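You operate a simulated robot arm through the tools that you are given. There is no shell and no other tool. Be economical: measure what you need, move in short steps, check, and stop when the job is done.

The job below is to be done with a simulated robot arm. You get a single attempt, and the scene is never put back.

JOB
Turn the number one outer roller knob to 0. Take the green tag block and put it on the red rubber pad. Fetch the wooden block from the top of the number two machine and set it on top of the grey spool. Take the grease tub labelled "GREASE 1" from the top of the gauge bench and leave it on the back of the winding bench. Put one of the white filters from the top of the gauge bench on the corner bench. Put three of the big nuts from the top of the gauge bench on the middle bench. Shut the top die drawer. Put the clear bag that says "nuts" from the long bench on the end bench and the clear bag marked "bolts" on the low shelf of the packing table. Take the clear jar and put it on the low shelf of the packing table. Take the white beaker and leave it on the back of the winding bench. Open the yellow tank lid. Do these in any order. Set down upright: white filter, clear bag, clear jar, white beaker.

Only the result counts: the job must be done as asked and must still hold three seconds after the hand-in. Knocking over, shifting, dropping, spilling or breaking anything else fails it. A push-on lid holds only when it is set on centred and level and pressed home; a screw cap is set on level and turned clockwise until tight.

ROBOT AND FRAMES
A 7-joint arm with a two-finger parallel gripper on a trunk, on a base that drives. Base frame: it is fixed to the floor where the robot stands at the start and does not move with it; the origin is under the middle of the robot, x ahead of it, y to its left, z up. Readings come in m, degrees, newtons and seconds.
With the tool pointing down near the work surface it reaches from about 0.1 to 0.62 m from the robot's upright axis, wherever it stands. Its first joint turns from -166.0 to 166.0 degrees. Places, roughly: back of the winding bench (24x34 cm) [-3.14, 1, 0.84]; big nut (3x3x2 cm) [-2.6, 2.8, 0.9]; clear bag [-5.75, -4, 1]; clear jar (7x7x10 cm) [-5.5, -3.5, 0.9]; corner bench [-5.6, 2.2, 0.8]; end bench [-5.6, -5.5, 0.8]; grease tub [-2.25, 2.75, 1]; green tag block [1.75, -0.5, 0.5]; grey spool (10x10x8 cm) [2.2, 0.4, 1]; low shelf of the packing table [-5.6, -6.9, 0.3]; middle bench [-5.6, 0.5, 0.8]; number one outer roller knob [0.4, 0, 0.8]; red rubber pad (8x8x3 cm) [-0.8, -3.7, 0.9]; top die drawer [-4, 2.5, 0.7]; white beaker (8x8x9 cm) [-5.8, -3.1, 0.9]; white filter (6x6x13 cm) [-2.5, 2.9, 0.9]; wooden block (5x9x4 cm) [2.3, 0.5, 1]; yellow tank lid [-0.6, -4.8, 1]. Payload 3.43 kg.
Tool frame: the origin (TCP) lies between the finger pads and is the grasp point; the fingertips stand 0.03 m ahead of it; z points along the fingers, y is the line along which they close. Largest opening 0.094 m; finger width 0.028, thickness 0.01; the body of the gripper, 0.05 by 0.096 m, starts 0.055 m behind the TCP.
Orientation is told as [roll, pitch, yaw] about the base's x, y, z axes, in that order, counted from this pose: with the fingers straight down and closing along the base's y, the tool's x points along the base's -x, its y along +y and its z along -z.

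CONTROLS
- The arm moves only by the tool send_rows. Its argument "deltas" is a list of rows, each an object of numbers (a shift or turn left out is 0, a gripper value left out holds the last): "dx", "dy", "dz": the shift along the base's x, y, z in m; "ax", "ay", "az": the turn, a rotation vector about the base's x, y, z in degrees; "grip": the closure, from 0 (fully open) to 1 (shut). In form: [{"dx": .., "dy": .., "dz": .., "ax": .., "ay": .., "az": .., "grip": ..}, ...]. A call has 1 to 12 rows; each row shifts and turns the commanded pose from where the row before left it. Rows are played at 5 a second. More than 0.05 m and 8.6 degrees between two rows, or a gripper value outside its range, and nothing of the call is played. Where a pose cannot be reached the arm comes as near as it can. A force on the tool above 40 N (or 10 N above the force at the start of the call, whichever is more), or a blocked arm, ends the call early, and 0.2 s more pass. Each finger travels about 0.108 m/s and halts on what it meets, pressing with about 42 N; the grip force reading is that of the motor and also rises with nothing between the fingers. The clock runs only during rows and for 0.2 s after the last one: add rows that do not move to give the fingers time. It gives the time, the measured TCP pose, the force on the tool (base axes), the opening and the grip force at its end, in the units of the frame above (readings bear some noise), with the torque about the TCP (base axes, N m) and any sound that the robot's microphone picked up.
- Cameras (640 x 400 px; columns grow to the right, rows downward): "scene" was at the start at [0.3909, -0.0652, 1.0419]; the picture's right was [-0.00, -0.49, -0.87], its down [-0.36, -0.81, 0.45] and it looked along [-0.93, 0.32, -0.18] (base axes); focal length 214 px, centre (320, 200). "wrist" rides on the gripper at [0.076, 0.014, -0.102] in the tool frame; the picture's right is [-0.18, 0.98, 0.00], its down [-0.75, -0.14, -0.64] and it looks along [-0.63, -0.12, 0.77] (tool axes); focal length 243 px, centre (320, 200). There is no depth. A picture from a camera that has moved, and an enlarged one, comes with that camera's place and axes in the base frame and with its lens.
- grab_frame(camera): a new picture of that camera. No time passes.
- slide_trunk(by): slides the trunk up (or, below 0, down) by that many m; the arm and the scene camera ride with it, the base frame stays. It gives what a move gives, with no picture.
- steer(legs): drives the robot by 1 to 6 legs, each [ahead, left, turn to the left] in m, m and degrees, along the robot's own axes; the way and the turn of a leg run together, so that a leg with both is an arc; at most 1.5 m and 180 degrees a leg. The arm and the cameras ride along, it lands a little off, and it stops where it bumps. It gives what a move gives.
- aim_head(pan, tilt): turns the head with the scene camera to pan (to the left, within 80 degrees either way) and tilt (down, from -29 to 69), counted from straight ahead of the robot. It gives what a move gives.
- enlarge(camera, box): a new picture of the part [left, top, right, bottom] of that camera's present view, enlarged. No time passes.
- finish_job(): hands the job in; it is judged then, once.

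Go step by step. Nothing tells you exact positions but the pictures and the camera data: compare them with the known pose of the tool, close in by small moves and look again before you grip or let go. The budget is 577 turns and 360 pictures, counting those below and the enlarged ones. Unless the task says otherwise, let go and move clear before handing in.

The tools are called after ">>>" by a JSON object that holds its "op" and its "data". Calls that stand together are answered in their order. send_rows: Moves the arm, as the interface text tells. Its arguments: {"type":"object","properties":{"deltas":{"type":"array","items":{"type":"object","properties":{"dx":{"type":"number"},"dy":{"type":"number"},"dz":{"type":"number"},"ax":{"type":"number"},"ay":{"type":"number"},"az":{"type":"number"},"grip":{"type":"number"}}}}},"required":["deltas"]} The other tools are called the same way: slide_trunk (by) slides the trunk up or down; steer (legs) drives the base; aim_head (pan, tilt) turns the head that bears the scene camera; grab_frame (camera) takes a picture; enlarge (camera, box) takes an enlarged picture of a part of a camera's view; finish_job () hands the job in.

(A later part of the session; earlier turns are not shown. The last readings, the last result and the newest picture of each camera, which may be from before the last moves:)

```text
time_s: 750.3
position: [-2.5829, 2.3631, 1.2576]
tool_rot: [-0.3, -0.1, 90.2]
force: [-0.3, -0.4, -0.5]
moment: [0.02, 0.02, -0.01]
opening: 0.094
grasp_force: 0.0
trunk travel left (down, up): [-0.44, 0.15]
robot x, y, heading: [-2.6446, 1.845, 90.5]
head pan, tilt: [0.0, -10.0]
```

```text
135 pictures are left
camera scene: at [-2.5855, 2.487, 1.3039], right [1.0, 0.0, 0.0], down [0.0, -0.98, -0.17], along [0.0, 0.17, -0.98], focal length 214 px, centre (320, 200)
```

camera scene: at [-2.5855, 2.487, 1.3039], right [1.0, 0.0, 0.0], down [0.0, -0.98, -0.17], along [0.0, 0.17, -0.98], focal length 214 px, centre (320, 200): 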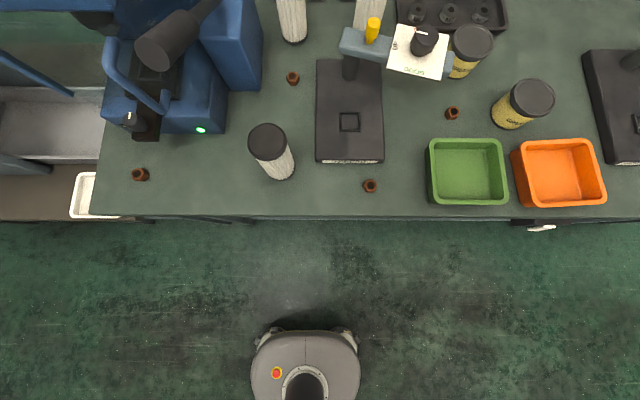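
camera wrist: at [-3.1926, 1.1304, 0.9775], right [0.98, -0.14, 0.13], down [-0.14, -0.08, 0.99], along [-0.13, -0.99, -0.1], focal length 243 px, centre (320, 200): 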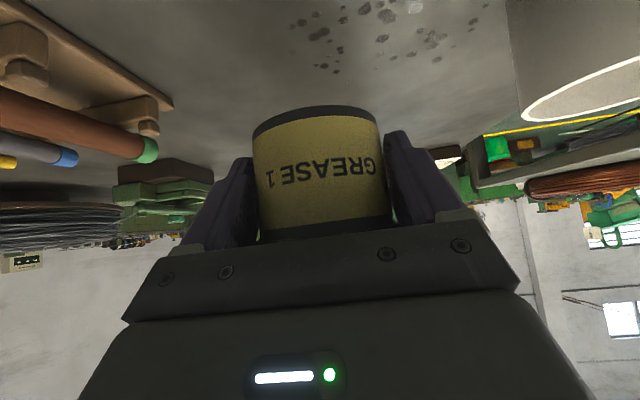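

Filter at ≈(-2.667,2.62), top ≈1.015. Drive in and position above it.

>>> {"op": "steer", "data": {"legs": [[0.25, 0, 0]]}}

>>> {"op": "send_rows", "data": {"deltas": [{"dx": -0.04}, {"dx": -0.043, "dy": 0.005}, {"dz": -0.04}, {"dz": -0.04}, {}]}}

>>> {"op": "aim_head", "data": {"pan": 0, "tilt": 20}}

>>> {"op": "grab_frame", "data": {"camera": "scene"}}

>>> {"op": "grab_frame", "data": {"camera": "wrist"}}

```text
time_s: 752.1
position: [-2.5852, 2.6169, 1.2566]
tool_rot: [-0.2, 0.1, 90.2]
force: [0.7, 0.2, -0.1]
moment: [-0.02, -0.01, 0.02]
opening: 0.094
grasp_force: 0.0
trunk travel left (down, up): [-0.44, 0.15]
robot x, y, heading: [-2.6429, 2.0946, 90.7]
head pan, tilt: [0.0, -10.0]
```

```text
time_s: 753.3
position: [-2.6701, 2.6204, 1.1778]
tool_rot: [-0.2, -0.1, 90.2]
force: [-0.5, -0.2, 0.6]
moment: [0.01, 0.0, -0.01]
opening: 0.0941
grasp_force: 0.2
trunk travel left (down, up): [-0.44, 0.15]
robot x, y, heading: [-2.6454, 2.0935, 90.6]
head pan, tilt: [0.0, -10.0]
```

```text
time_s: 754.3
position: [-2.671, 2.6213, 1.177]
tool_rot: [-0.2, -0.1, 90.2]
force: [0.2, 0.4, -0.4]
moment: [0.02, -0.03, -0.02]
opening: 0.0937
grasp_force: 0.0
trunk travel left (down, up): [-0.44, 0.15]
robot x, y, heading: [-2.6469, 2.0937, 90.7]
head pan, tilt: [0.0, 20.0]
```

```text
134 pictures are left
camera scene: at [-2.6724, 2.6974, 1.2159], right [1.0, 0.0, 0.0], down [0.0, -0.94, 0.34], along [0.0, -0.34, -0.94], focal length 214 px, centre (320, 200)
```

scene: 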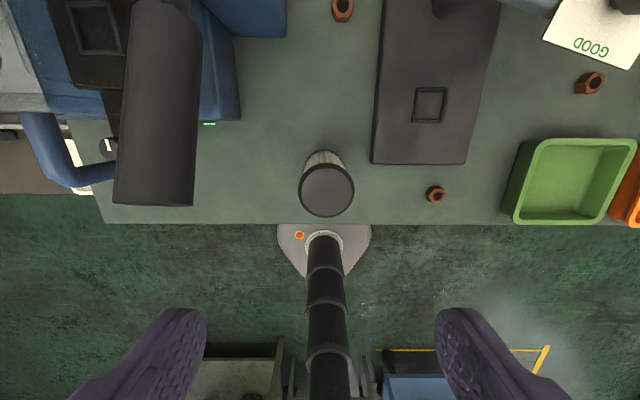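

```text
133 pictures are left
camera wrist: at [-2.6847, 2.5444, 1.2822], right [-0.98, 0.18, 0.0], down [0.14, 0.75, 0.64], along [0.12, 0.63, -0.77], focal length 243 px, centre (320, 200)
```

wrist: 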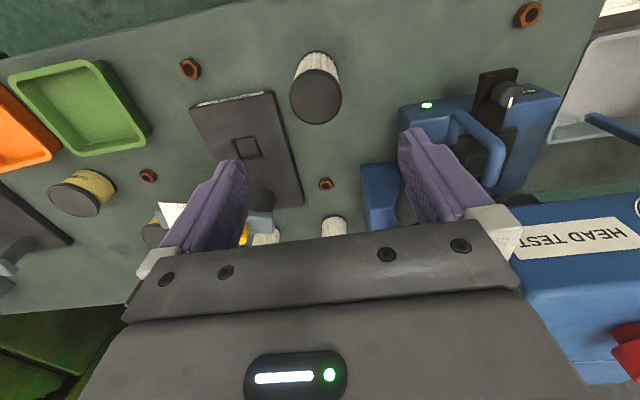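

>>> {"op": "send_rows", "data": {"deltas": [{"dx": 0.007, "dy": 0.008, "dz": -0.04}, {"dz": -0.045}, {"dz": -0.045}, {"dz": -0.04}, {"dz": -0.03}, {"dz": -0.02}, {}]}}

>>> {"op": "grab_frame", "data": {"camera": "wrist"}}

>>> {"op": "send_rows", "data": {"deltas": [{"grip": 0.25}, {"grip": 0.4}, {"grip": 0.5}, {}, {}]}}

```text
time_s: 755.9
position: [-2.6617, 2.6276, 0.956]
tool_rot: [-0.2, -0.1, 90.1]
force: [0.2, -0.2, -0.5]
moment: [-0.02, 0.01, 0.01]
opening: 0.0941
grasp_force: 0.1
trunk travel left (down, up): [-0.44, 0.15]
robot x, y, heading: [-2.6427, 2.096, 90.6]
head pan, tilt: [0.0, 20.0]
```

```text
132 pictures are left
camera wrist: at [-2.6756, 2.552, 1.0606], right [-0.98, 0.18, 0.0], down [0.14, 0.75, 0.64], along [0.12, 0.63, -0.77], focal length 243 px, centre (320, 200)
```

wrist: 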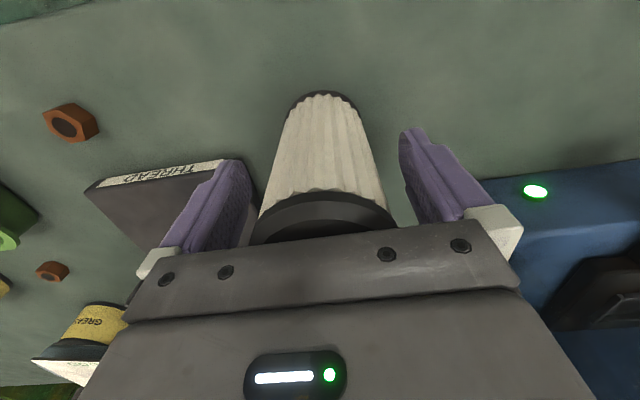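

```text
time_s: 757.1
position: [-2.662, 2.629, 0.9578]
tool_rot: [-0.2, 0.0, 90.1]
force: [-0.2, 1.2, -0.2]
moment: [-0.02, 0.03, -0.02]
opening: 0.0598
grasp_force: 41.7
trunk travel left (down, up): [-0.44, 0.15]
robot x, y, heading: [-2.6429, 2.0938, 90.6]
head pan, tilt: [0.0, 20.0]
```

Filter gripped. Lift and travel west to the corner bench.

>>> {"op": "slide_trunk", "data": {"by": 0.15}}

>>> {"op": "send_rows", "data": {"deltas": [{"dz": 0.045}, {"dz": 0.045}, {"dz": 0.045}, {}]}}

>>> {"op": "steer", "data": {"legs": [[-0.35, 0, 0], [0, 0, 89.5], [1.0, 0, 0], [0.95, 0, 0]]}}

>>> {"op": "aim_head", "data": {"pan": 0, "tilt": -28}}

>>> {"op": "grab_frame", "data": {"camera": "scene"}}

```text
time_s: 758.8
position: [-2.6614, 2.6291, 1.1065]
tool_rot: [-0.2, -0.1, 90.2]
force: [-0.6, 0.1, -0.9]
moment: [0.0, -0.03, 0.0]
opening: 0.0594
grasp_force: 42.0
trunk travel left (down, up): [-0.59, 0.0]
robot x, y, heading: [-2.6424, 2.0965, 90.6]
head pan, tilt: [0.0, 20.0]
```

```text
time_s: 759.8
position: [-2.6627, 2.6307, 1.2414]
tool_rot: [-0.2, 0.1, 90.3]
force: [0.1, 0.7, -1.1]
moment: [-0.03, -0.02, 0.01]
opening: 0.0595
grasp_force: 42.1
trunk travel left (down, up): [-0.59, 0.0]
robot x, y, heading: [-2.6456, 2.0956, 90.5]
head pan, tilt: [0.0, 20.0]
```

```text
time_s: 775.4
position: [-5.1468, 1.6149, 1.2409]
tool_rot: [-0.2, -0.1, -177.3]
force: [0.7, 0.0, -0.6]
moment: [0.05, -0.01, -0.03]
opening: 0.0595
grasp_force: 41.9
trunk travel left (down, up): [-0.59, 0.0]
robot x, y, heading: [-4.6109, 1.6576, -177.0]
head pan, tilt: [0.0, 20.0]
```

```text
time_s: 776.5
position: [-5.1471, 1.6146, 1.2423]
tool_rot: [-0.2, 0.0, -177.3]
force: [-0.1, 0.2, -1.5]
moment: [0.02, 0.02, 0.02]
opening: 0.0593
grasp_force: 41.8
trunk travel left (down, up): [-0.59, 0.0]
robot x, y, heading: [-4.6097, 1.6578, -177.1]
head pan, tilt: [0.0, -28.0]
```

```text
131 pictures are left
camera scene: at [-5.2975, 1.6067, 1.3045], right [-0.05, 1.0, 0.0], down [0.88, 0.04, -0.47], along [-0.47, -0.02, -0.88], focal length 214 px, centre (320, 200)
```

scene: 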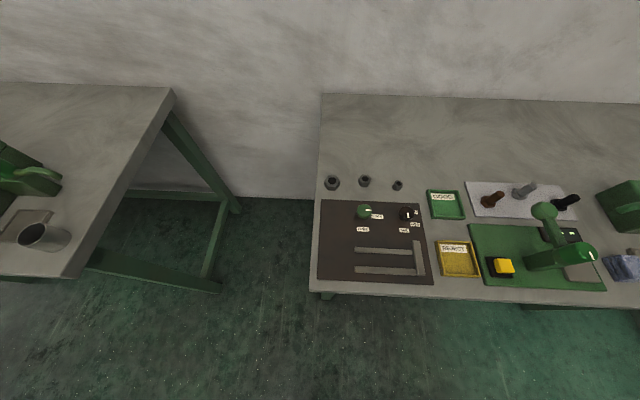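

Corner bench on the right; a free area lies at its back. Target ≈(-5.73,1.93).

>>> {"op": "steer", "data": {"legs": [[0, -0.3, -3], [0.42, 0, 0]]}}

>>> {"op": "grab_frame", "data": {"camera": "scene"}}

>>> {"op": "grab_frame", "data": {"camera": "wrist"}}

```text
time_s: 780.8
position: [-5.5745, 1.9497, 1.2407]
tool_rot: [-0.2, 0.0, 179.5]
force: [0.2, 0.6, -1.1]
moment: [-0.02, -0.02, -0.04]
opening: 0.0595
grasp_force: 42.2
trunk travel left (down, up): [-0.59, 0.0]
robot x, y, heading: [-5.0372, 1.9598, 179.9]
head pan, tilt: [0.0, -28.0]
```

```text
130 pictures are left
camera scene: at [-5.7255, 1.9487, 1.3041], right [0.01, 1.0, 0.0], down [0.88, -0.01, -0.47], along [-0.47, 0.01, -0.88], focal length 214 px, centre (320, 200)
```

scene: 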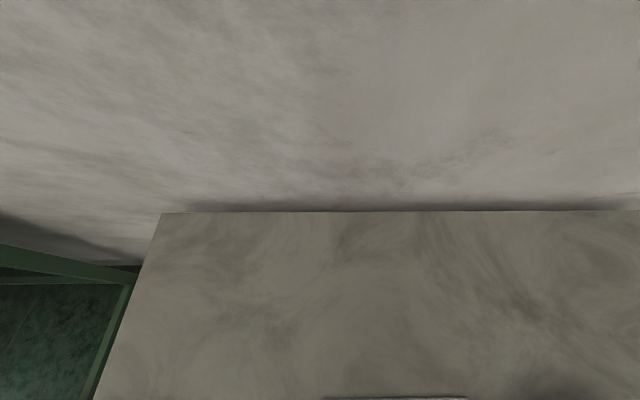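

```text
129 pictures are left
camera wrist: at [-5.4987, 1.9332, 1.3452], right [-0.19, -0.98, 0.0], down [-0.75, 0.15, 0.64], along [-0.63, 0.13, -0.77], focal length 243 px, centre (320, 200)
```

wrist: 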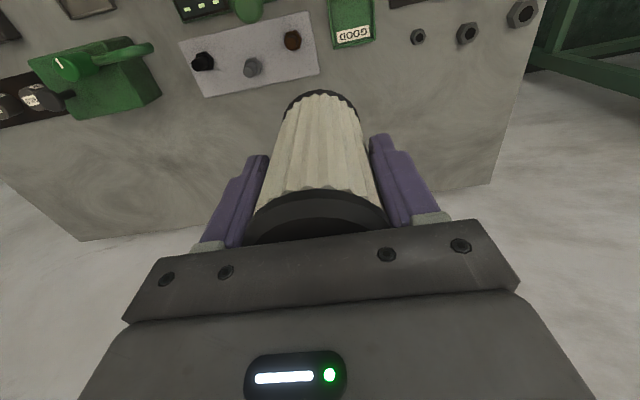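

>>> {"op": "steer", "data": {"legs": [[0.06, 0, 0]]}}

>>> {"op": "send_rows", "data": {"deltas": [{"dx": -0.04}, {"dx": -0.04}, {}]}}

>>> {"op": "slide_trunk", "data": {"by": -0.25}}

>>> {"op": "send_rows", "data": {"deltas": [{"dz": -0.03}, {"dz": -0.02}, {}]}}

>>> {"op": "grab_frame", "data": {"camera": "wrist"}}

```text
time_s: 781.8
position: [-5.6353, 1.9494, 1.2396]
tool_rot: [-0.2, 0.0, 179.4]
force: [-0.1, 0.4, -0.8]
moment: [0.01, -0.08, -0.01]
opening: 0.0592
grasp_force: 42.4
trunk travel left (down, up): [-0.59, 0.0]
robot x, y, heading: [-5.0981, 1.9603, 179.9]
head pan, tilt: [0.0, -28.0]
```

```text
time_s: 782.5
position: [-5.7128, 1.948, 1.239]
tool_rot: [-0.2, 0.1, 179.4]
force: [0.9, -1.1, -1.0]
moment: [0.04, 0.03, -0.01]
opening: 0.0593
grasp_force: 41.7
trunk travel left (down, up): [-0.59, 0.0]
robot x, y, heading: [-5.0966, 1.9575, 180.2]
head pan, tilt: [0.0, -28.0]
```

```text
time_s: 785.1
position: [-5.7151, 1.9476, 0.989]
tool_rot: [-0.1, -0.1, 179.5]
force: [0.0, 0.8, -0.9]
moment: [-0.02, 0.01, -0.01]
opening: 0.0592
grasp_force: 42.0
trunk travel left (down, up): [-0.34, 0.25]
robot x, y, heading: [-5.0986, 1.9584, 179.7]
head pan, tilt: [0.0, -28.0]
```

```text
time_s: 785.9
position: [-5.714, 1.9483, 0.9385]
tool_rot: [-0.2, -0.1, 179.4]
force: [0.6, 0.6, -1.0]
moment: [-0.02, 0.01, 0.01]
opening: 0.0593
grasp_force: 41.7
trunk travel left (down, up): [-0.34, 0.25]
robot x, y, heading: [-5.0973, 1.9587, 179.6]
head pan, tilt: [0.0, -28.0]
```

```text
128 pictures are left
camera wrist: at [-5.638, 1.9331, 1.0425], right [-0.19, -0.98, 0.0], down [-0.75, 0.15, 0.64], along [-0.63, 0.13, -0.77], focal length 243 px, centre (320, 200)
```

wrist: 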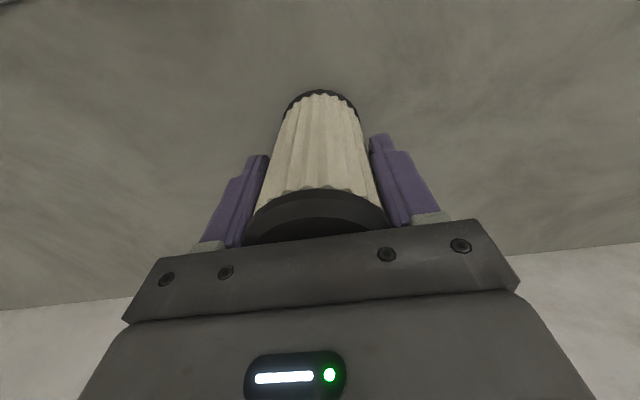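

>>> {"op": "send_rows", "data": {"deltas": [{"dz": -0.01}, {"dz": -0.008}, {"dz": -0.005}, {"dz": -0.005}, {"dz": -0.004}, {}]}}

>>> {"op": "send_rows", "data": {"deltas": [{"dz": -0.004}, {"dz": -0.004}, {"dz": -0.004}, {}]}}

```text
time_s: 786.7
position: [-5.7171, 1.9481, 0.9255]
tool_rot: [-0.1, -0.9, 179.4]
force: [0.4, -0.6, 18.9]
moment: [0.03, -0.2, -0.06]
opening: 0.0592
grasp_force: 42.4
trunk travel left (down, up): [-0.34, 0.25]
robot x, y, heading: [-5.0954, 1.9578, 179.9]
head pan, tilt: [0.0, -28.0]
stopped in row 3: the force on the tool passed its limit at 42 N (the readings are from after the stop); the commanded pose is now the measured one
```

```text
time_s: 787.1
position: [-5.7202, 1.9477, 0.9248]
tool_rot: [-0.2, -1.2, 179.3]
force: [1.6, -0.3, 17.7]
moment: [-0.03, -0.18, -0.04]
opening: 0.0594
grasp_force: 42.5
trunk travel left (down, up): [-0.34, 0.25]
robot x, y, heading: [-5.0923, 1.9561, 179.7]
head pan, tilt: [0.0, -28.0]
stopped in row 2: the force on the tool passed its limit at 42 N (the readings are from after the stop); the commanded pose is now the measured one
```

On the surface. Level and release, then rise.

>>> {"op": "send_rows", "data": {"deltas": [{"dz": 0.002, "ay": -1.1}, {"grip": 0.35}, {"grip": 0.2}, {"grip": 0.0}, {}, {"dz": 0.03}, {"dz": 0.045}, {"dz": 0.045}, {}]}}

>>> {"op": "slide_trunk", "data": {"by": 0.2}}

>>> {"op": "grab_frame", "data": {"camera": "wrist"}}

```text
time_s: 789.1
position: [-5.7227, 1.9477, 1.0425]
tool_rot: [-0.2, 0.2, 179.3]
force: [0.6, 0.6, 0.3]
moment: [0.01, -0.01, 0.01]
opening: 0.094
grasp_force: 0.0
trunk travel left (down, up): [-0.34, 0.25]
robot x, y, heading: [-5.0917, 1.9569, 179.9]
head pan, tilt: [0.0, -28.0]
```

```text
time_s: 791.3
position: [-5.7211, 1.9476, 1.2418]
tool_rot: [-0.2, 0.2, 179.4]
force: [0.7, -0.4, 0.7]
moment: [0.01, -0.02, -0.01]
opening: 0.0939
grasp_force: 0.0
trunk travel left (down, up): [-0.54, 0.05]
robot x, y, heading: [-5.0975, 1.9598, 179.6]
head pan, tilt: [0.0, -28.0]
```

```text
127 pictures are left
camera wrist: at [-5.6467, 1.9324, 1.3474], right [-0.2, -0.98, 0.0], down [-0.75, 0.15, 0.64], along [-0.63, 0.13, -0.77], focal length 243 px, centre (320, 200)
```

wrist: 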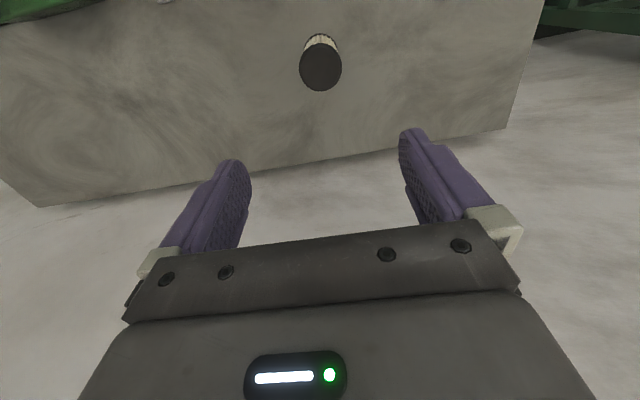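

Filter stands. Next the die drawer: back off and face the cabinet.

>>> {"op": "send_rows", "data": {"deltas": [{"dx": 0.045}, {"dx": 0.045}, {}]}}

>>> {"op": "steer", "data": {"legs": [[-0.6, 0, 0], [0, 0.3, 0], [0, 0, -90], [0, -0.45, 0]]}}

>>> {"op": "grab_frame", "data": {"camera": "scene"}}

```text
time_s: 792.1
position: [-5.6338, 1.9469, 1.2415]
tool_rot: [-0.2, 0.2, 179.4]
force: [0.5, -0.2, -0.1]
moment: [0.0, -0.01, 0.01]
opening: 0.0943
grasp_force: 0.0
trunk travel left (down, up): [-0.54, 0.05]
robot x, y, heading: [-5.0936, 1.9638, 179.9]
head pan, tilt: [0.0, -28.0]
```

```text
time_s: 803.3
position: [-4.0672, 2.1845, 1.243]
tool_rot: [-0.1, 0.2, 89.6]
force: [0.0, -0.6, -1.4]
moment: [-0.02, 0.0, 0.02]
opening: 0.0939
grasp_force: 0.1
trunk travel left (down, up): [-0.54, 0.05]
robot x, y, heading: [-4.0511, 1.6483, 89.9]
head pan, tilt: [0.0, -28.0]
```

```text
126 pictures are left
camera scene: at [-4.0674, 2.3338, 1.3052], right [1.0, -0.01, 0.0], down [-0.01, -0.88, -0.47], along [0.01, 0.47, -0.88], focal length 214 px, centre (320, 200)
```

scene: 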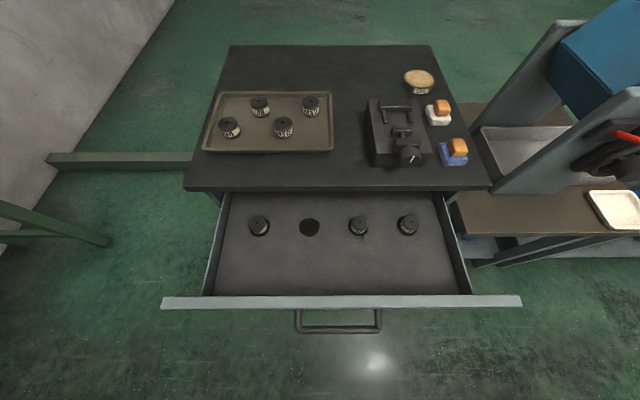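

The top drawer is open ~24 cm. I'll close the fingers, lean the tool, lower in front of the drawer face and push gently.

>>> {"op": "send_rows", "data": {"deltas": [{"ax": 8.3, "dx": 0.02, "grip": 1.0}, {"ax": 8.3, "dx": 0.02}, {"ax": 8.4, "dx": 0.01, "dy": 0.02}, {}, {}]}}

>>> {"op": "slide_trunk", "data": {"by": -0.38}}

>>> {"op": "aim_head", "data": {"pan": 0, "tilt": 20}}

>>> {"op": "grab_frame", "data": {"camera": "scene"}}

>>> {"op": "grab_frame", "data": {"camera": "wrist"}}

```text
time_s: 804.5
position: [-4.0174, 2.2054, 1.2421]
tool_rot: [0.0, -24.8, 89.6]
force: [0.3, 0.7, 0.6]
moment: [-0.02, 0.0, -0.01]
opening: 0.0001
grasp_force: 33.3
trunk travel left (down, up): [-0.54, 0.05]
robot x, y, heading: [-4.0515, 1.6463, 90.0]
head pan, tilt: [0.0, -28.0]
```

```text
time_s: 808.2
position: [-4.016, 2.2054, 0.8626]
tool_rot: [-0.1, -24.8, 89.5]
force: [-0.3, -0.1, 0.4]
moment: [-0.03, 0.0, -0.01]
opening: 0.0003
grasp_force: 32.9
trunk travel left (down, up): [-0.16, 0.43]
robot x, y, heading: [-4.0476, 1.6523, 89.9]
head pan, tilt: [0.0, -28.0]
```

```text
time_s: 809.3
position: [-4.0175, 2.2056, 0.8617]
tool_rot: [0.1, -24.8, 89.5]
force: [1.0, -0.1, 0.4]
moment: [-0.04, 0.03, -0.01]
opening: 0.0002
grasp_force: 32.8
trunk travel left (down, up): [-0.16, 0.43]
robot x, y, heading: [-4.0521, 1.6485, 90.1]
head pan, tilt: [0.0, 20.0]
```

```text
125 pictures are left
camera scene: at [-4.0182, 2.2597, 0.9296], right [1.0, -0.01, 0.0], down [-0.01, -1.0, -0.08], along [0.0, 0.08, -1.0], focal length 214 px, centre (320, 200)
```

scene: 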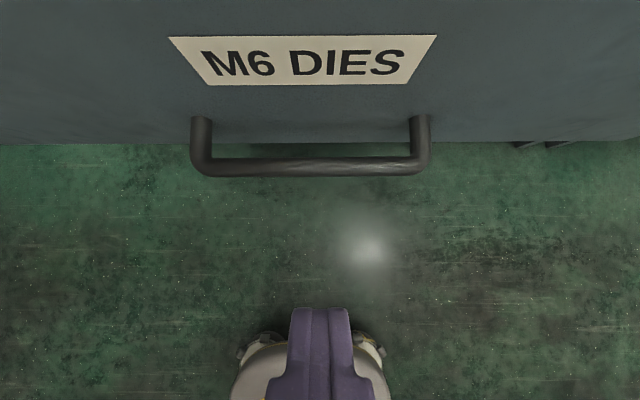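

```text
124 pictures are left
camera wrist: at [-4.0324, 2.0935, 0.9252], right [-0.98, 0.18, 0.08], down [0.15, 0.41, 0.9], along [0.13, 0.89, -0.43], focal length 243 px, centre (320, 200)
```

wrist: 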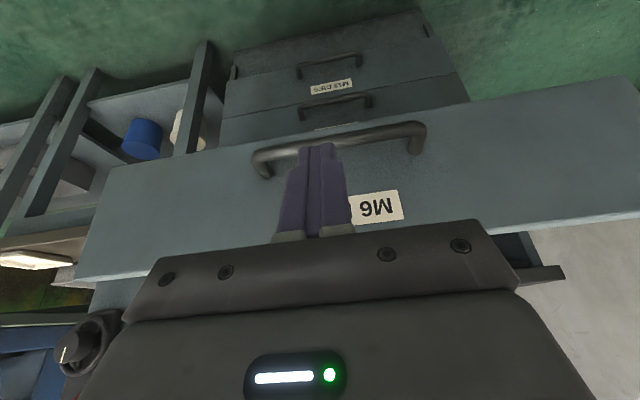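

The face is at y≈2.339 with the label at z≈0.83. Push at label height with the arm, then the base.

>>> {"op": "send_rows", "data": {"deltas": [{"dy": 0.03, "dz": -0.003}, {"dy": 0.03}, {"dy": 0.03}, {"dy": 0.012}, {"dy": 0.012}, {"dy": 0.012}, {}]}}

>>> {"op": "grab_frame", "data": {"camera": "scene"}}

```text
time_s: 810.9
position: [-4.0173, 2.331, 0.8575]
tool_rot: [0.1, -24.9, 89.5]
force: [0.9, 0.3, 0.6]
moment: [0.05, -0.01, -0.03]
opening: 0.0
grasp_force: 32.8
trunk travel left (down, up): [-0.16, 0.43]
robot x, y, heading: [-4.0503, 1.6485, 89.8]
head pan, tilt: [0.0, 20.0]
```

```text
123 pictures are left
camera scene: at [-4.0193, 2.3852, 0.9262], right [1.0, -0.01, 0.0], down [-0.01, -1.0, -0.08], along [0.0, 0.08, -1.0], focal length 214 px, centre (320, 200)
```

scene: 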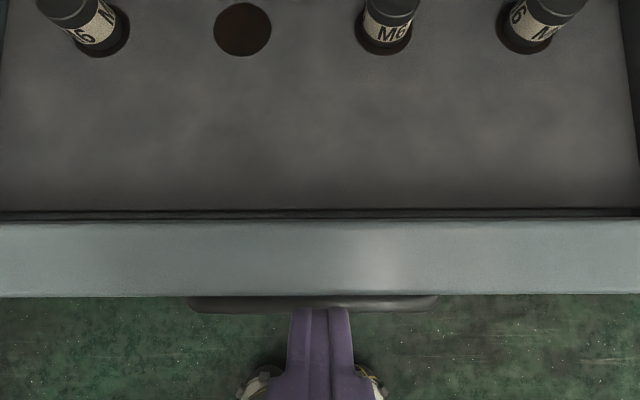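

Dies sit in holes, safe. Push with the base slowly.

>>> {"op": "steer", "data": {"legs": [[0.12, 0, 0]]}}

>>> {"op": "steer", "data": {"legs": [[0.1, 0, 0]]}}

>>> {"op": "grab_frame", "data": {"camera": "scene"}}

```text
time_s: 812.1
position: [-4.0165, 2.4484, 0.8593]
tool_rot: [0.0, -24.8, 89.5]
force: [-0.5, -0.1, 0.0]
moment: [-0.02, -0.01, 0.01]
opening: 0.0001
grasp_force: 32.7
trunk travel left (down, up): [-0.16, 0.43]
robot x, y, heading: [-4.0542, 1.7656, 90.1]
head pan, tilt: [0.0, 20.0]
```

```text
time_s: 813.3
position: [-4.0165, 2.5503, 0.8591]
tool_rot: [0.0, -24.8, 89.3]
force: [-0.1, 0.0, 0.1]
moment: [0.01, 0.03, 0.02]
opening: 0.0
grasp_force: 33.3
trunk travel left (down, up): [-0.16, 0.43]
robot x, y, heading: [-4.0531, 1.8651, 89.9]
head pan, tilt: [0.0, 20.0]
```

```text
122 pictures are left
camera scene: at [-4.0177, 2.6045, 0.926], right [1.0, -0.01, 0.0], down [-0.01, -1.0, -0.08], along [0.0, 0.08, -1.0], focal length 214 px, centre (320, 200)
```

scene: 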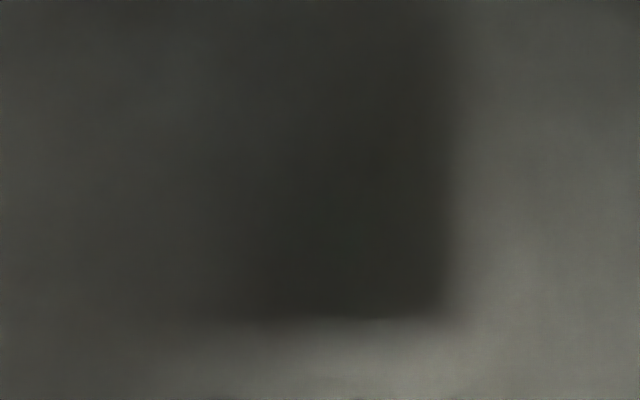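

>>> {"op": "send_rows", "data": {"deltas": [{"dy": 0.01}, {"dy": 0.01}, {"dy": 0.01}, {}]}}

>>> {"op": "grab_frame", "data": {"camera": "wrist"}}

```text
time_s: 814.1
position: [-4.0172, 2.5668, 0.8563]
tool_rot: [-0.1, -23.9, 89.5]
force: [-0.5, -21.7, 11.7]
moment: [-0.21, 0.04, 0.07]
opening: 0.0
grasp_force: 33.5
trunk travel left (down, up): [-0.16, 0.43]
robot x, y, heading: [-4.0545, 1.867, 89.7]
head pan, tilt: [0.0, 20.0]
stopped in row 3: the force on the tool passed its limit at 48 N (the readings are from after the stop); the commanded pose is now the measured one
```

```text
121 pictures are left
camera wrist: at [-4.0321, 2.4562, 0.9209], right [-0.98, 0.18, 0.07], down [0.15, 0.43, 0.89], along [0.13, 0.89, -0.45], focal length 243 px, centre (320, 200)
```

wrist: 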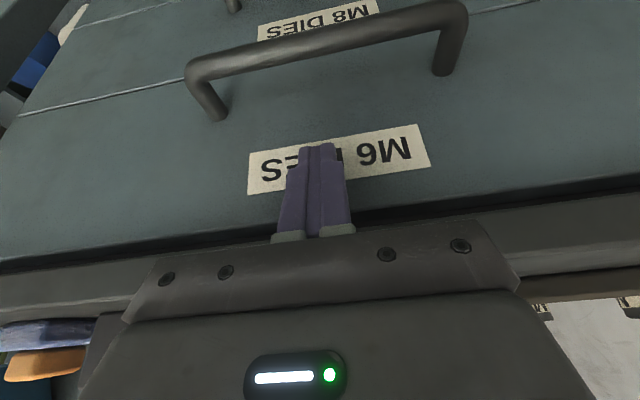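

Force rises; back off and look at whether it is flush.

>>> {"op": "send_rows", "data": {"deltas": [{"dy": -0.02}, {"dy": -0.04}, {"dy": -0.04, "ax": 8}, {"dy": -0.04, "ax": 8}, {"ax": 8}, {"ax": 8}, {}]}}

>>> {"op": "steer", "data": {"legs": [[-0.3, 0, 0]]}}

>>> {"op": "grab_frame", "data": {"camera": "scene"}}

```text
time_s: 815.7
position: [-4.0167, 2.4305, 0.8536]
tool_rot: [0.6, -56.0, 89.1]
force: [-0.3, 0.5, -0.5]
moment: [-0.01, -0.02, -0.02]
opening: 0.0001
grasp_force: 32.9
trunk travel left (down, up): [-0.16, 0.43]
robot x, y, heading: [-4.051, 1.8658, 90.2]
head pan, tilt: [0.0, 20.0]
```

```text
time_s: 817.7
position: [-4.0178, 2.1325, 0.8538]
tool_rot: [0.6, -56.0, 89.0]
force: [-0.2, 0.3, -0.1]
moment: [-0.01, 0.01, -0.02]
opening: 0.0001
grasp_force: 32.9
trunk travel left (down, up): [-0.16, 0.43]
robot x, y, heading: [-4.0512, 1.5716, 89.9]
head pan, tilt: [0.0, 20.0]
```

```text
120 pictures are left
camera scene: at [-4.0182, 2.1447, 0.9404], right [1.0, -0.01, -0.01], down [-0.01, -0.81, -0.59], along [0.0, 0.59, -0.81], focal length 214 px, centre (320, 200)
```

scene: 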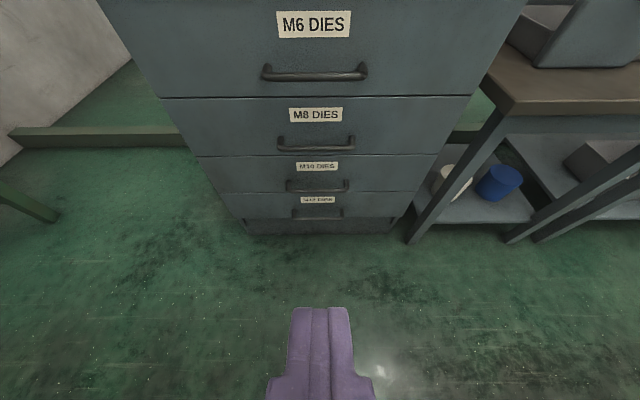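

>>> {"op": "aim_head", "data": {"pan": 0, "tilt": -10}}

>>> {"op": "grab_frame", "data": {"camera": "scene"}}

>>> {"op": "aim_head", "data": {"pan": 60, "tilt": 0}}

>>> {"op": "slide_trunk", "data": {"by": 0.25}}

>>> {"op": "aim_head", "data": {"pan": 0, "tilt": 15}}

>>> {"op": "grab_frame", "data": {"camera": "scene"}}

```text
time_s: 818.6
position: [-4.0167, 2.1321, 0.8537]
tool_rot: [0.7, -56.1, 89.1]
force: [0.0, 0.2, -0.7]
moment: [0.0, -0.02, 0.07]
opening: 0.0
grasp_force: 33.5
trunk travel left (down, up): [-0.16, 0.43]
robot x, y, heading: [-4.0507, 1.5686, 89.8]
head pan, tilt: [0.0, -10.0]
```

```text
119 pictures are left
camera scene: at [-4.0177, 2.164, 0.9846], right [1.0, -0.01, -0.01], down [-0.01, -0.41, -0.91], along [0.01, 0.91, -0.41], focal length 214 px, centre (320, 200)
```

scene: 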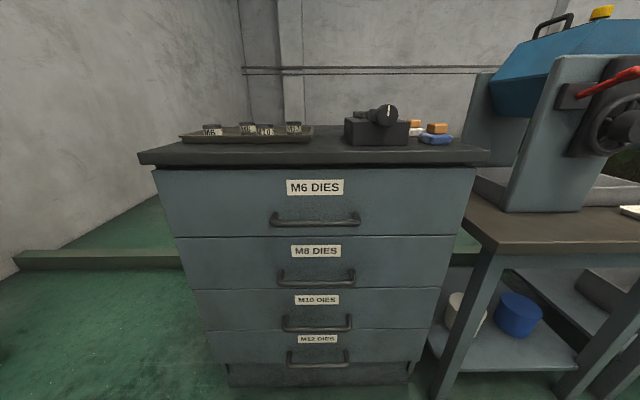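

```text
time_s: 820.0
position: [-4.0159, 2.1326, 0.8536]
tool_rot: [0.7, -56.0, 89.0]
force: [0.4, -0.2, 0.6]
moment: [0.01, -0.02, 0.0]
opening: 0.0002
grasp_force: 32.7
trunk travel left (down, up): [-0.16, 0.43]
robot x, y, heading: [-4.0531, 1.5678, 89.7]
head pan, tilt: [60.0, 0.0]
```

```text
time_s: 822.5
position: [-4.0173, 2.1326, 1.1051]
tool_rot: [0.6, -56.0, 88.9]
force: [-0.2, -0.1, 0.0]
moment: [0.0, 0.0, 0.05]
opening: 0.0
grasp_force: 33.0
trunk travel left (down, up): [-0.41, 0.18]
robot x, y, heading: [-4.0519, 1.5746, 89.8]
head pan, tilt: [60.0, 0.0]
```

```text
time_s: 823.8
position: [-4.0166, 2.1332, 1.1041]
tool_rot: [0.6, -56.0, 88.9]
force: [-0.8, -0.6, -0.1]
moment: [-0.03, -0.03, -0.01]
opening: 0.0
grasp_force: 32.9
trunk travel left (down, up): [-0.41, 0.18]
robot x, y, heading: [-4.0504, 1.5685, 89.9]
head pan, tilt: [0.0, 15.0]
```

```text
118 pictures are left
camera scene: at [-4.0182, 2.1496, 1.1969], right [1.0, -0.01, -0.01], down [-0.01, -0.75, -0.66], along [0.0, 0.66, -0.75], focal length 214 px, centre (320, 200)
```

scene: 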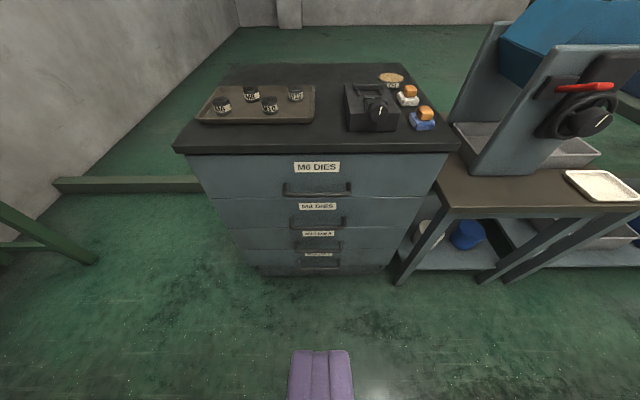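

Drawer shut. Now the nuts. Drive to the gauge bench for the first nut (N4).

>>> {"op": "send_rows", "data": {"deltas": [{"ax": -8, "grip": 0.3}, {"ax": -8}, {"ax": -8}, {"ax": -8}, {"ax": -8}, {"ax": -8}, {"ax": -8}, {}]}}

>>> {"op": "steer", "data": {"legs": [[0, -0.8, 0], [0, -0.76, 0], [0.45, 0, 0]]}}

>>> {"op": "aim_head", "data": {"pan": 0, "tilt": 10}}

>>> {"op": "grab_frame", "data": {"camera": "scene"}}

>>> {"op": "grab_frame", "data": {"camera": "wrist"}}

```text
time_s: 825.6
position: [-4.0169, 2.132, 1.1044]
tool_rot: [-0.3, 0.2, 89.4]
force: [-0.2, -0.6, 0.1]
moment: [-0.03, 0.01, 0.0]
opening: 0.0656
grasp_force: 0.0
trunk travel left (down, up): [-0.41, 0.18]
robot x, y, heading: [-4.0528, 1.5674, 90.0]
head pan, tilt: [0.0, 15.0]
```

```text
time_s: 836.0
position: [-2.443, 2.5869, 1.1041]
tool_rot: [-0.3, -0.1, 89.3]
force: [0.1, 0.4, 0.6]
moment: [-0.05, 0.0, -0.01]
opening: 0.0657
grasp_force: 0.0
trunk travel left (down, up): [-0.41, 0.18]
robot x, y, heading: [-2.4814, 2.0231, 89.7]
head pan, tilt: [0.0, 15.0]
```

```text
time_s: 836.7
position: [-2.4444, 2.587, 1.1042]
tool_rot: [-0.3, 0.0, 89.3]
force: [-0.6, 0.1, 0.1]
moment: [0.04, 0.03, 0.01]
opening: 0.0659
grasp_force: 0.1
trunk travel left (down, up): [-0.41, 0.18]
robot x, y, heading: [-2.4832, 2.024, 89.7]
head pan, tilt: [0.0, 10.0]
```

```text
117 pictures are left
camera scene: at [-2.4442, 2.6802, 1.1428], right [1.0, -0.01, 0.0], down [-0.01, -0.98, 0.17], along [0.0, -0.17, -0.98], focal length 214 px, centre (320, 200)
```

scene: 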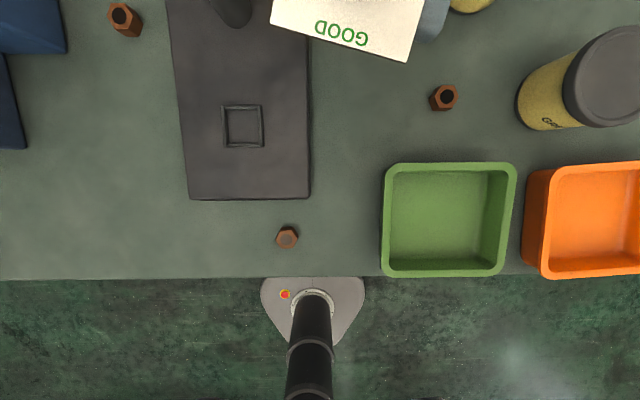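

```text
116 pictures are left
camera wrist: at [-2.4595, 2.5113, 1.2088], right [-0.98, 0.2, 0.0], down [0.15, 0.75, 0.64], along [0.13, 0.63, -0.77], focal length 243 px, centre (320, 200)
```

wrist: 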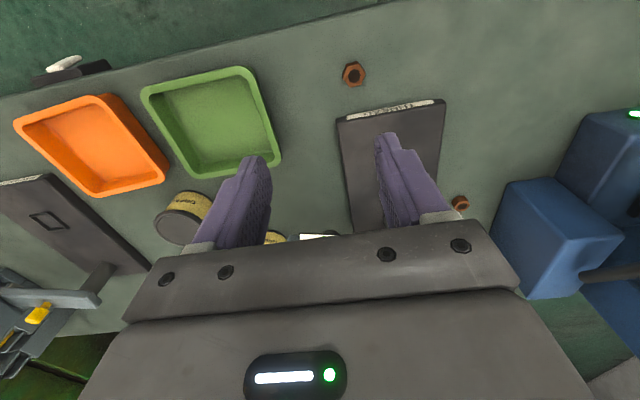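

>>> {"op": "enlarge", "data": {"camera": "scene", "box": [258, 215, 318, 260]}}

>>> {"op": "send_rows", "data": {"deltas": [{"dx": -0.02, "dy": 0.002}, {"dx": -0.02}, {"dz": -0.045}, {"dz": -0.045}, {"dz": -0.04}, {}]}}

>>> {"op": "grab_frame", "data": {"camera": "scene"}}

>>> {"op": "grab_frame", "data": {"camera": "wrist"}}

```text
8.89 times, centred on (288, 238) of scene
camera zoom: at [-2.4442, 2.6802, 1.1428], right [1.0, -0.01, 0.0], down [-0.01, -0.98, 0.17], along [0.0, -0.17, -0.98], focal length 1906 px, centre (604, -133)
```

zoom: 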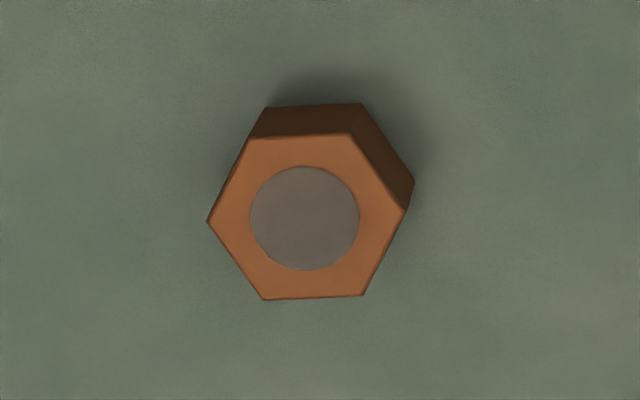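

```text
time_s: 838.1
position: [-2.4836, 2.5905, 0.974]
tool_rot: [-0.3, 0.0, 89.3]
force: [0.2, -0.4, 0.2]
moment: [-0.01, 0.0, 0.01]
opening: 0.0657
grasp_force: 0.0
trunk travel left (down, up): [-0.41, 0.18]
robot x, y, heading: [-2.4819, 2.0241, 89.6]
head pan, tilt: [0.0, 10.0]
```

```text
114 pictures are left
camera scene: at [-2.4842, 2.6835, 1.0127], right [1.0, -0.01, 0.0], down [-0.01, -0.98, 0.17], along [0.0, -0.17, -0.98], focal length 214 px, centre (320, 200)
```

scene: 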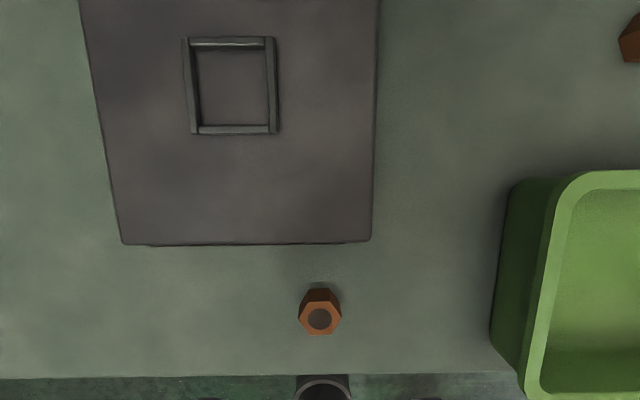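

```text
113 pictures are left
camera wrist: at [-2.4995, 2.5145, 1.0787], right [-0.98, 0.2, 0.0], down [0.15, 0.75, 0.64], along [0.13, 0.63, -0.77], focal length 243 px, centre (320, 200)
```

wrist: 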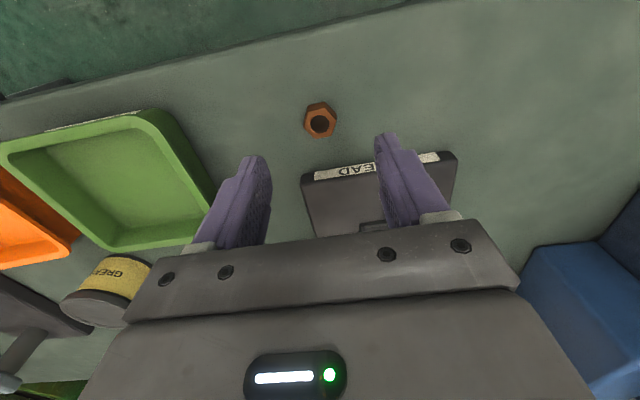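

Nut N4 at (-2.4845,2.589), top 0.894; flats are 30° off. Rotate the tool −30°, descend and grip.

>>> {"op": "send_rows", "data": {"deltas": [{"az": -8}, {"az": -8}, {"az": -8}, {"az": -6, "dy": -0.002}, {"dz": -0.035}, {"dz": -0.025}, {"dz": -0.006}, {}]}}

>>> {"op": "send_rows", "data": {"deltas": [{"grip": 0.6}, {"grip": 0.8}, {"grip": 0.8}, {}]}}

>>> {"op": "grab_frame", "data": {"camera": "wrist"}}

```text
time_s: 839.9
position: [-2.4844, 2.5882, 0.9113]
tool_rot: [-0.1, -0.2, 59.3]
force: [-2.1, -1.1, 27.4]
moment: [0.16, 1.09, -0.04]
opening: 0.066
grasp_force: 0.7
trunk travel left (down, up): [-0.41, 0.18]
robot x, y, heading: [-2.4847, 2.0242, 89.5]
head pan, tilt: [0.0, 10.0]
```

```text
time_s: 840.7
position: [-2.4847, 2.5877, 0.9101]
tool_rot: [-0.1, -0.2, 59.3]
force: [-2.7, -5.6, 15.9]
moment: [-0.21, 0.41, 0.01]
opening: 0.0226
grasp_force: 3.1
trunk travel left (down, up): [-0.41, 0.18]
robot x, y, heading: [-2.4805, 2.0253, 89.5]
head pan, tilt: [0.0, 10.0]
stopped in row 4: the force on the tool passed its limit at 40 N (the readings are from after the stop); the commanded pose is now the measured one
```

```text
112 pictures are left
camera wrist: at [-2.537, 2.5291, 1.0141], right [-0.75, 0.66, 0.0], down [0.5, 0.57, 0.64], along [0.43, 0.48, -0.76], focal length 243 px, centre (320, 200)
```

wrist: 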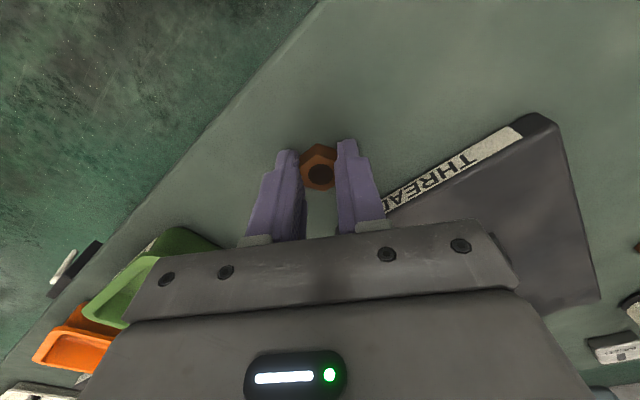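

>>> {"op": "send_rows", "data": {"deltas": [{"dz": 0.003}, {"grip": 0.9}, {}, {}]}}

>>> {"op": "grab_frame", "data": {"camera": "wrist"}}

```text
time_s: 841.7
position: [-2.4843, 2.588, 0.9119]
tool_rot: [-0.3, -0.1, 59.4]
force: [-0.5, -0.3, 0.4]
moment: [0.03, -0.01, -0.01]
opening: 0.0217
grasp_force: 41.7
trunk travel left (down, up): [-0.41, 0.18]
robot x, y, heading: [-2.4795, 2.0248, 89.6]
head pan, tilt: [0.0, 10.0]
```

```text
111 pictures are left
camera wrist: at [-2.5363, 2.5301, 1.0156], right [-0.75, 0.66, 0.0], down [0.5, 0.58, 0.64], along [0.43, 0.48, -0.76], focal length 243 px, centre (320, 200)
```

wrist: 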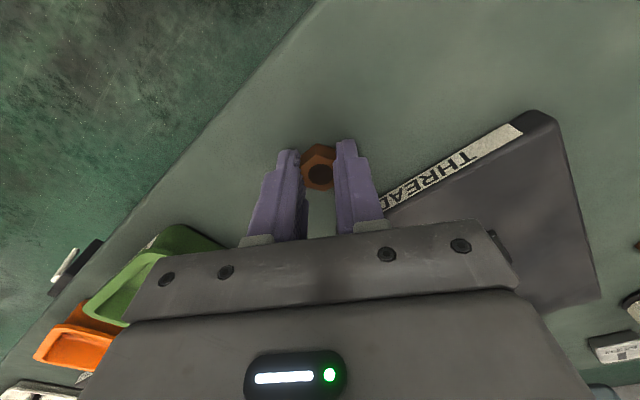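

Nut gripped (21.7 mm, 42 N). Lift and check.

>>> {"op": "send_rows", "data": {"deltas": [{"dz": 0.03}, {"dz": 0.04}, {"dz": 0.045}, {"dz": 0.045}, {}]}}

>>> {"op": "grab_frame", "data": {"camera": "wrist"}}

```text
time_s: 842.9
position: [-2.4826, 2.5878, 1.0716]
tool_rot: [-0.2, -0.1, 59.3]
force: [-0.3, -0.2, 0.3]
moment: [-0.01, 0.01, 0.01]
opening: 0.0218
grasp_force: 41.8
trunk travel left (down, up): [-0.41, 0.18]
robot x, y, heading: [-2.4812, 2.025, 89.6]
head pan, tilt: [0.0, 10.0]
```

```text
110 pictures are left
camera wrist: at [-2.5352, 2.5296, 1.1752], right [-0.75, 0.66, 0.0], down [0.5, 0.58, 0.64], along [0.43, 0.48, -0.76], focal length 243 px, centre (320, 200)
```

wrist: 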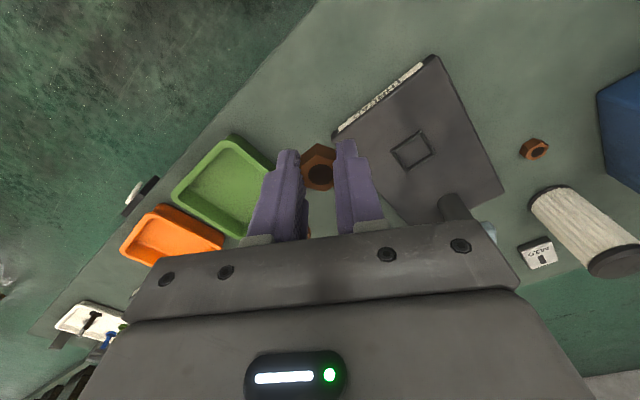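

Nut held. Drive to the middle bench.

>>> {"op": "steer", "data": {"legs": [[-0.32, 0, 0], [0, 0, 90], [1.0, 0, 0], [1.0, 0, 0], [0, 0.85, 0]]}}

>>> {"op": "aim_head", "data": {"pan": 0, "tilt": -28}}

>>> {"op": "grab_frame", "data": {"camera": "scene"}}

```text
time_s: 862.6
position: [-5.0844, 0.8978, 1.0712]
tool_rot: [-0.2, -0.2, 147.8]
force: [0.6, -0.2, -0.5]
moment: [0.01, -0.03, 0.02]
opening: 0.0216
grasp_force: 41.8
trunk travel left (down, up): [-0.41, 0.18]
robot x, y, heading: [-4.5213, 0.8868, 178.2]
head pan, tilt: [0.0, 10.0]
```

```text
time_s: 863.6
position: [-5.0836, 0.9, 1.0701]
tool_rot: [-0.2, -0.1, 147.9]
force: [0.6, 0.1, -0.6]
moment: [0.01, 0.02, -0.03]
opening: 0.0213
grasp_force: 41.7
trunk travel left (down, up): [-0.41, 0.18]
robot x, y, heading: [-4.5184, 0.8891, 177.9]
head pan, tilt: [0.0, -28.0]
```

```text
109 pictures are left
camera scene: at [-5.2118, 0.9767, 1.1348], right [0.53, 0.85, 0.0], down [0.75, -0.47, -0.47], along [-0.4, 0.25, -0.88], focal length 214 px, centre (320, 200)
```

scene: 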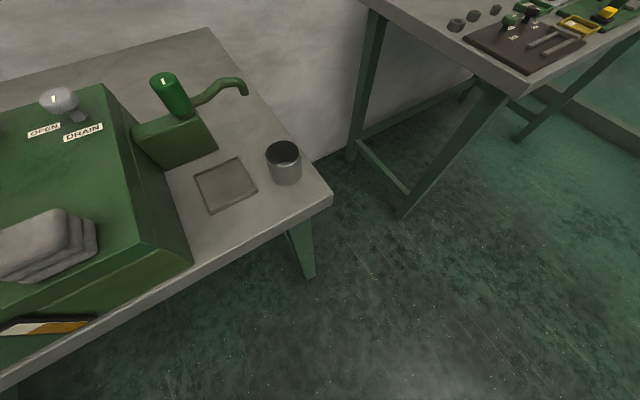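

I'll place nuts in the free front strip of the middle bench (x≈-5.375, y≈0.90–0.98). First nut.

>>> {"op": "steer", "data": {"legs": [[0.28, 0, 2]]}}

>>> {"op": "send_rows", "data": {"deltas": [{"az": -8.3}, {"az": -8.3}, {"az": -8.3}, {"az": -8.3}, {"az": -8.3}, {"az": -8.3}, {"az": -8.3}, {}]}}

>>> {"op": "aim_head", "data": {"pan": 0, "tilt": 10}}

>>> {"op": "grab_frame", "data": {"camera": "scene"}}

```text
time_s: 865.6
position: [-5.3649, 0.8808, 1.0704]
tool_rot: [-0.3, -0.1, 150.1]
force: [-0.6, 0.5, -0.9]
moment: [-0.02, -0.04, 0.0]
opening: 0.0215
grasp_force: 42.2
trunk travel left (down, up): [-0.41, 0.18]
robot x, y, heading: [-4.8015, 0.8931, -179.6]
head pan, tilt: [0.0, -28.0]
```

```text
time_s: 867.4
position: [-5.3646, 0.8822, 1.0705]
tool_rot: [-0.2, -0.1, 91.9]
force: [-0.6, -1.1, -0.4]
moment: [-0.02, 0.0, -0.04]
opening: 0.0214
grasp_force: 41.8
trunk travel left (down, up): [-0.41, 0.18]
robot x, y, heading: [-4.801, 0.8905, -179.4]
head pan, tilt: [0.0, -28.0]
```

```text
time_s: 868.5
position: [-5.3653, 0.8809, 1.0718]
tool_rot: [-0.2, -0.3, 91.9]
force: [0.5, -0.3, -0.7]
moment: [-0.02, 0.01, 0.03]
opening: 0.0214
grasp_force: 41.8
trunk travel left (down, up): [-0.41, 0.18]
robot x, y, heading: [-4.8006, 0.8899, -179.8]
head pan, tilt: [0.0, 10.0]
```

```text
108 pictures are left
camera scene: at [-5.3699, 0.9742, 1.1098], right [1.0, 0.03, 0.0], down [0.03, -0.98, 0.17], along [0.01, -0.17, -0.99], focal length 214 px, centre (320, 200)
```

scene: 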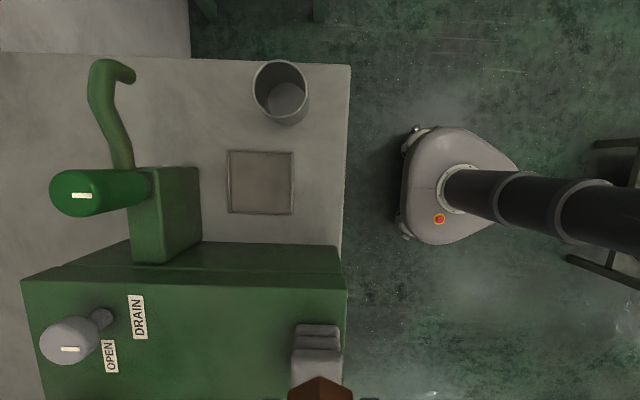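

>>> {"op": "send_rows", "data": {"deltas": [{"dx": -0.004, "dy": 0.024, "az": -1.9}, {"dz": -0.045}, {"dz": -0.045}, {"dz": -0.045}, {"dz": -0.03}, {"dz": -0.012}, {}]}}

>>> {"op": "send_rows", "data": {"deltas": [{"dz": -0.005}, {"dz": -0.004}, {"dz": -0.004}, {"dz": -0.004}, {}]}}

```text
time_s: 870.0
position: [-5.3669, 0.9048, 0.8926]
tool_rot: [-0.3, -0.3, 90.0]
force: [0.2, -1.1, 1.2]
moment: [0.01, 0.0, -0.02]
opening: 0.0216
grasp_force: 42.0
trunk travel left (down, up): [-0.41, 0.18]
robot x, y, heading: [-4.8008, 0.8948, -179.6]
head pan, tilt: [0.0, 10.0]
```

```text
time_s: 871.0
position: [-5.3715, 0.9046, 0.8855]
tool_rot: [0.5, 0.0, 89.9]
force: [6.4, 1.7, 32.1]
moment: [-3.0, 0.88, 0.63]
opening: 0.0214
grasp_force: 42.5
trunk travel left (down, up): [-0.41, 0.18]
robot x, y, heading: [-4.7978, 0.89, -179.8]
head pan, tilt: [0.0, 10.0]
stopped in row 4: the force on the tool passed its limit at 43 N (the readings are from after the stop); the commanded pose is now the measured one
```

The bracket touched the green machine. Raise, rotate the bracket toward the front (+x), and place at y≈0.915.

>>> {"op": "send_rows", "data": {"deltas": [{"dz": 0.03}, {"dz": 0.04}, {"az": 8.3, "dy": 0.005}, {"az": 8.3, "dy": 0.005}, {"az": 8.3}, {"az": 8.3}, {"az": 8.3}, {"az": 8.3}, {"az": 8.3}, {"az": 8.3}, {"az": 8.3}, {"az": 8.3}]}}

>>> {"op": "send_rows", "data": {"deltas": [{"az": 7}, {"dz": -0.03}, {"dz": -0.03}, {"dz": -0.01}, {}]}}

>>> {"op": "grab_frame", "data": {"camera": "wrist"}}

```text
time_s: 873.6
position: [-5.3711, 0.913, 0.9539]
tool_rot: [0.2, 0.0, 173.1]
force: [-1.0, -0.8, -0.1]
moment: [-0.02, -0.01, 0.01]
opening: 0.0214
grasp_force: 41.6
trunk travel left (down, up): [-0.41, 0.18]
robot x, y, heading: [-4.8066, 0.89, -179.6]
head pan, tilt: [0.0, 10.0]
```

```text
time_s: 874.4
position: [-5.3704, 0.913, 0.8952]
tool_rot: [0.2, 0.0, -179.9]
force: [7.3, 0.9, 11.6]
moment: [-0.53, 0.09, 0.31]
opening: 0.0216
grasp_force: 42.1
trunk travel left (down, up): [-0.41, 0.18]
robot x, y, heading: [-4.8008, 0.8907, -179.7]
head pan, tilt: [0.0, 10.0]
stopped in row 4: the force on the tool passed its limit at 62 N (the readings are from after the stop); the commanded pose is now the measured one
```

```text
107 pictures are left
camera wrist: at [-5.2948, 0.8996, 0.9992], right [-0.18, -0.98, 0.0], down [-0.75, 0.14, 0.64], along [-0.63, 0.11, -0.77], focal length 243 px, centre (320, 200)
```

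wrist: 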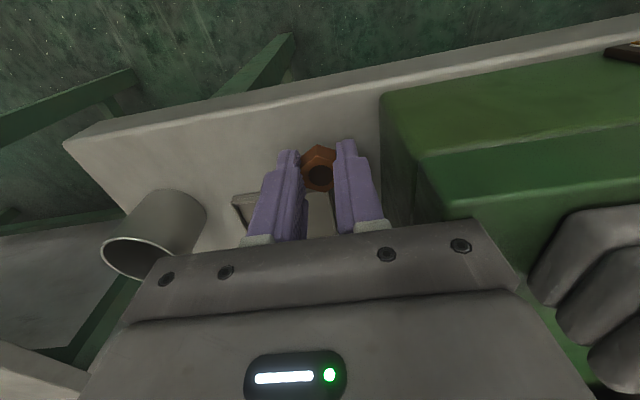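

The body edge touches the grey stack on the machine; shift +y by 35 mm.

>>> {"op": "send_rows", "data": {"deltas": [{"dz": 0.03}, {"dy": 0.035}, {"dz": -0.03}, {"dz": -0.008}, {"dz": -0.005}, {"dz": -0.005}, {}]}}

>>> {"op": "send_rows", "data": {"deltas": [{"dz": -0.004}, {"dz": -0.004}, {}]}}

```text
time_s: 876.1
position: [-5.3716, 0.9486, 0.8802]
tool_rot: [0.1, -0.3, -180.0]
force: [10.7, -2.2, 20.7]
moment: [0.25, -0.6, -0.19]
opening: 0.0215
grasp_force: 41.9
trunk travel left (down, up): [-0.41, 0.18]
robot x, y, heading: [-4.7981, 0.8897, -179.7]
head pan, tilt: [0.0, 10.0]
stopped in row 7: the force on the tool passed its limit at 41 N (the readings are from after the stop); the commanded pose is now the measured one
```

```text
time_s: 876.4
position: [-5.3727, 0.9479, 0.88]
tool_rot: [0.0, -0.3, -180.0]
force: [11.8, -2.6, 24.0]
moment: [0.24, -0.65, -0.26]
opening: 0.0216
grasp_force: 41.9
trunk travel left (down, up): [-0.41, 0.18]
robot x, y, heading: [-4.8011, 0.8906, -179.7]
head pan, tilt: [0.0, 10.0]
stopped in row 1: the force on the tool passed its limit at 43 N (the readings are from after the stop); the commanded pose is now the measured one
```

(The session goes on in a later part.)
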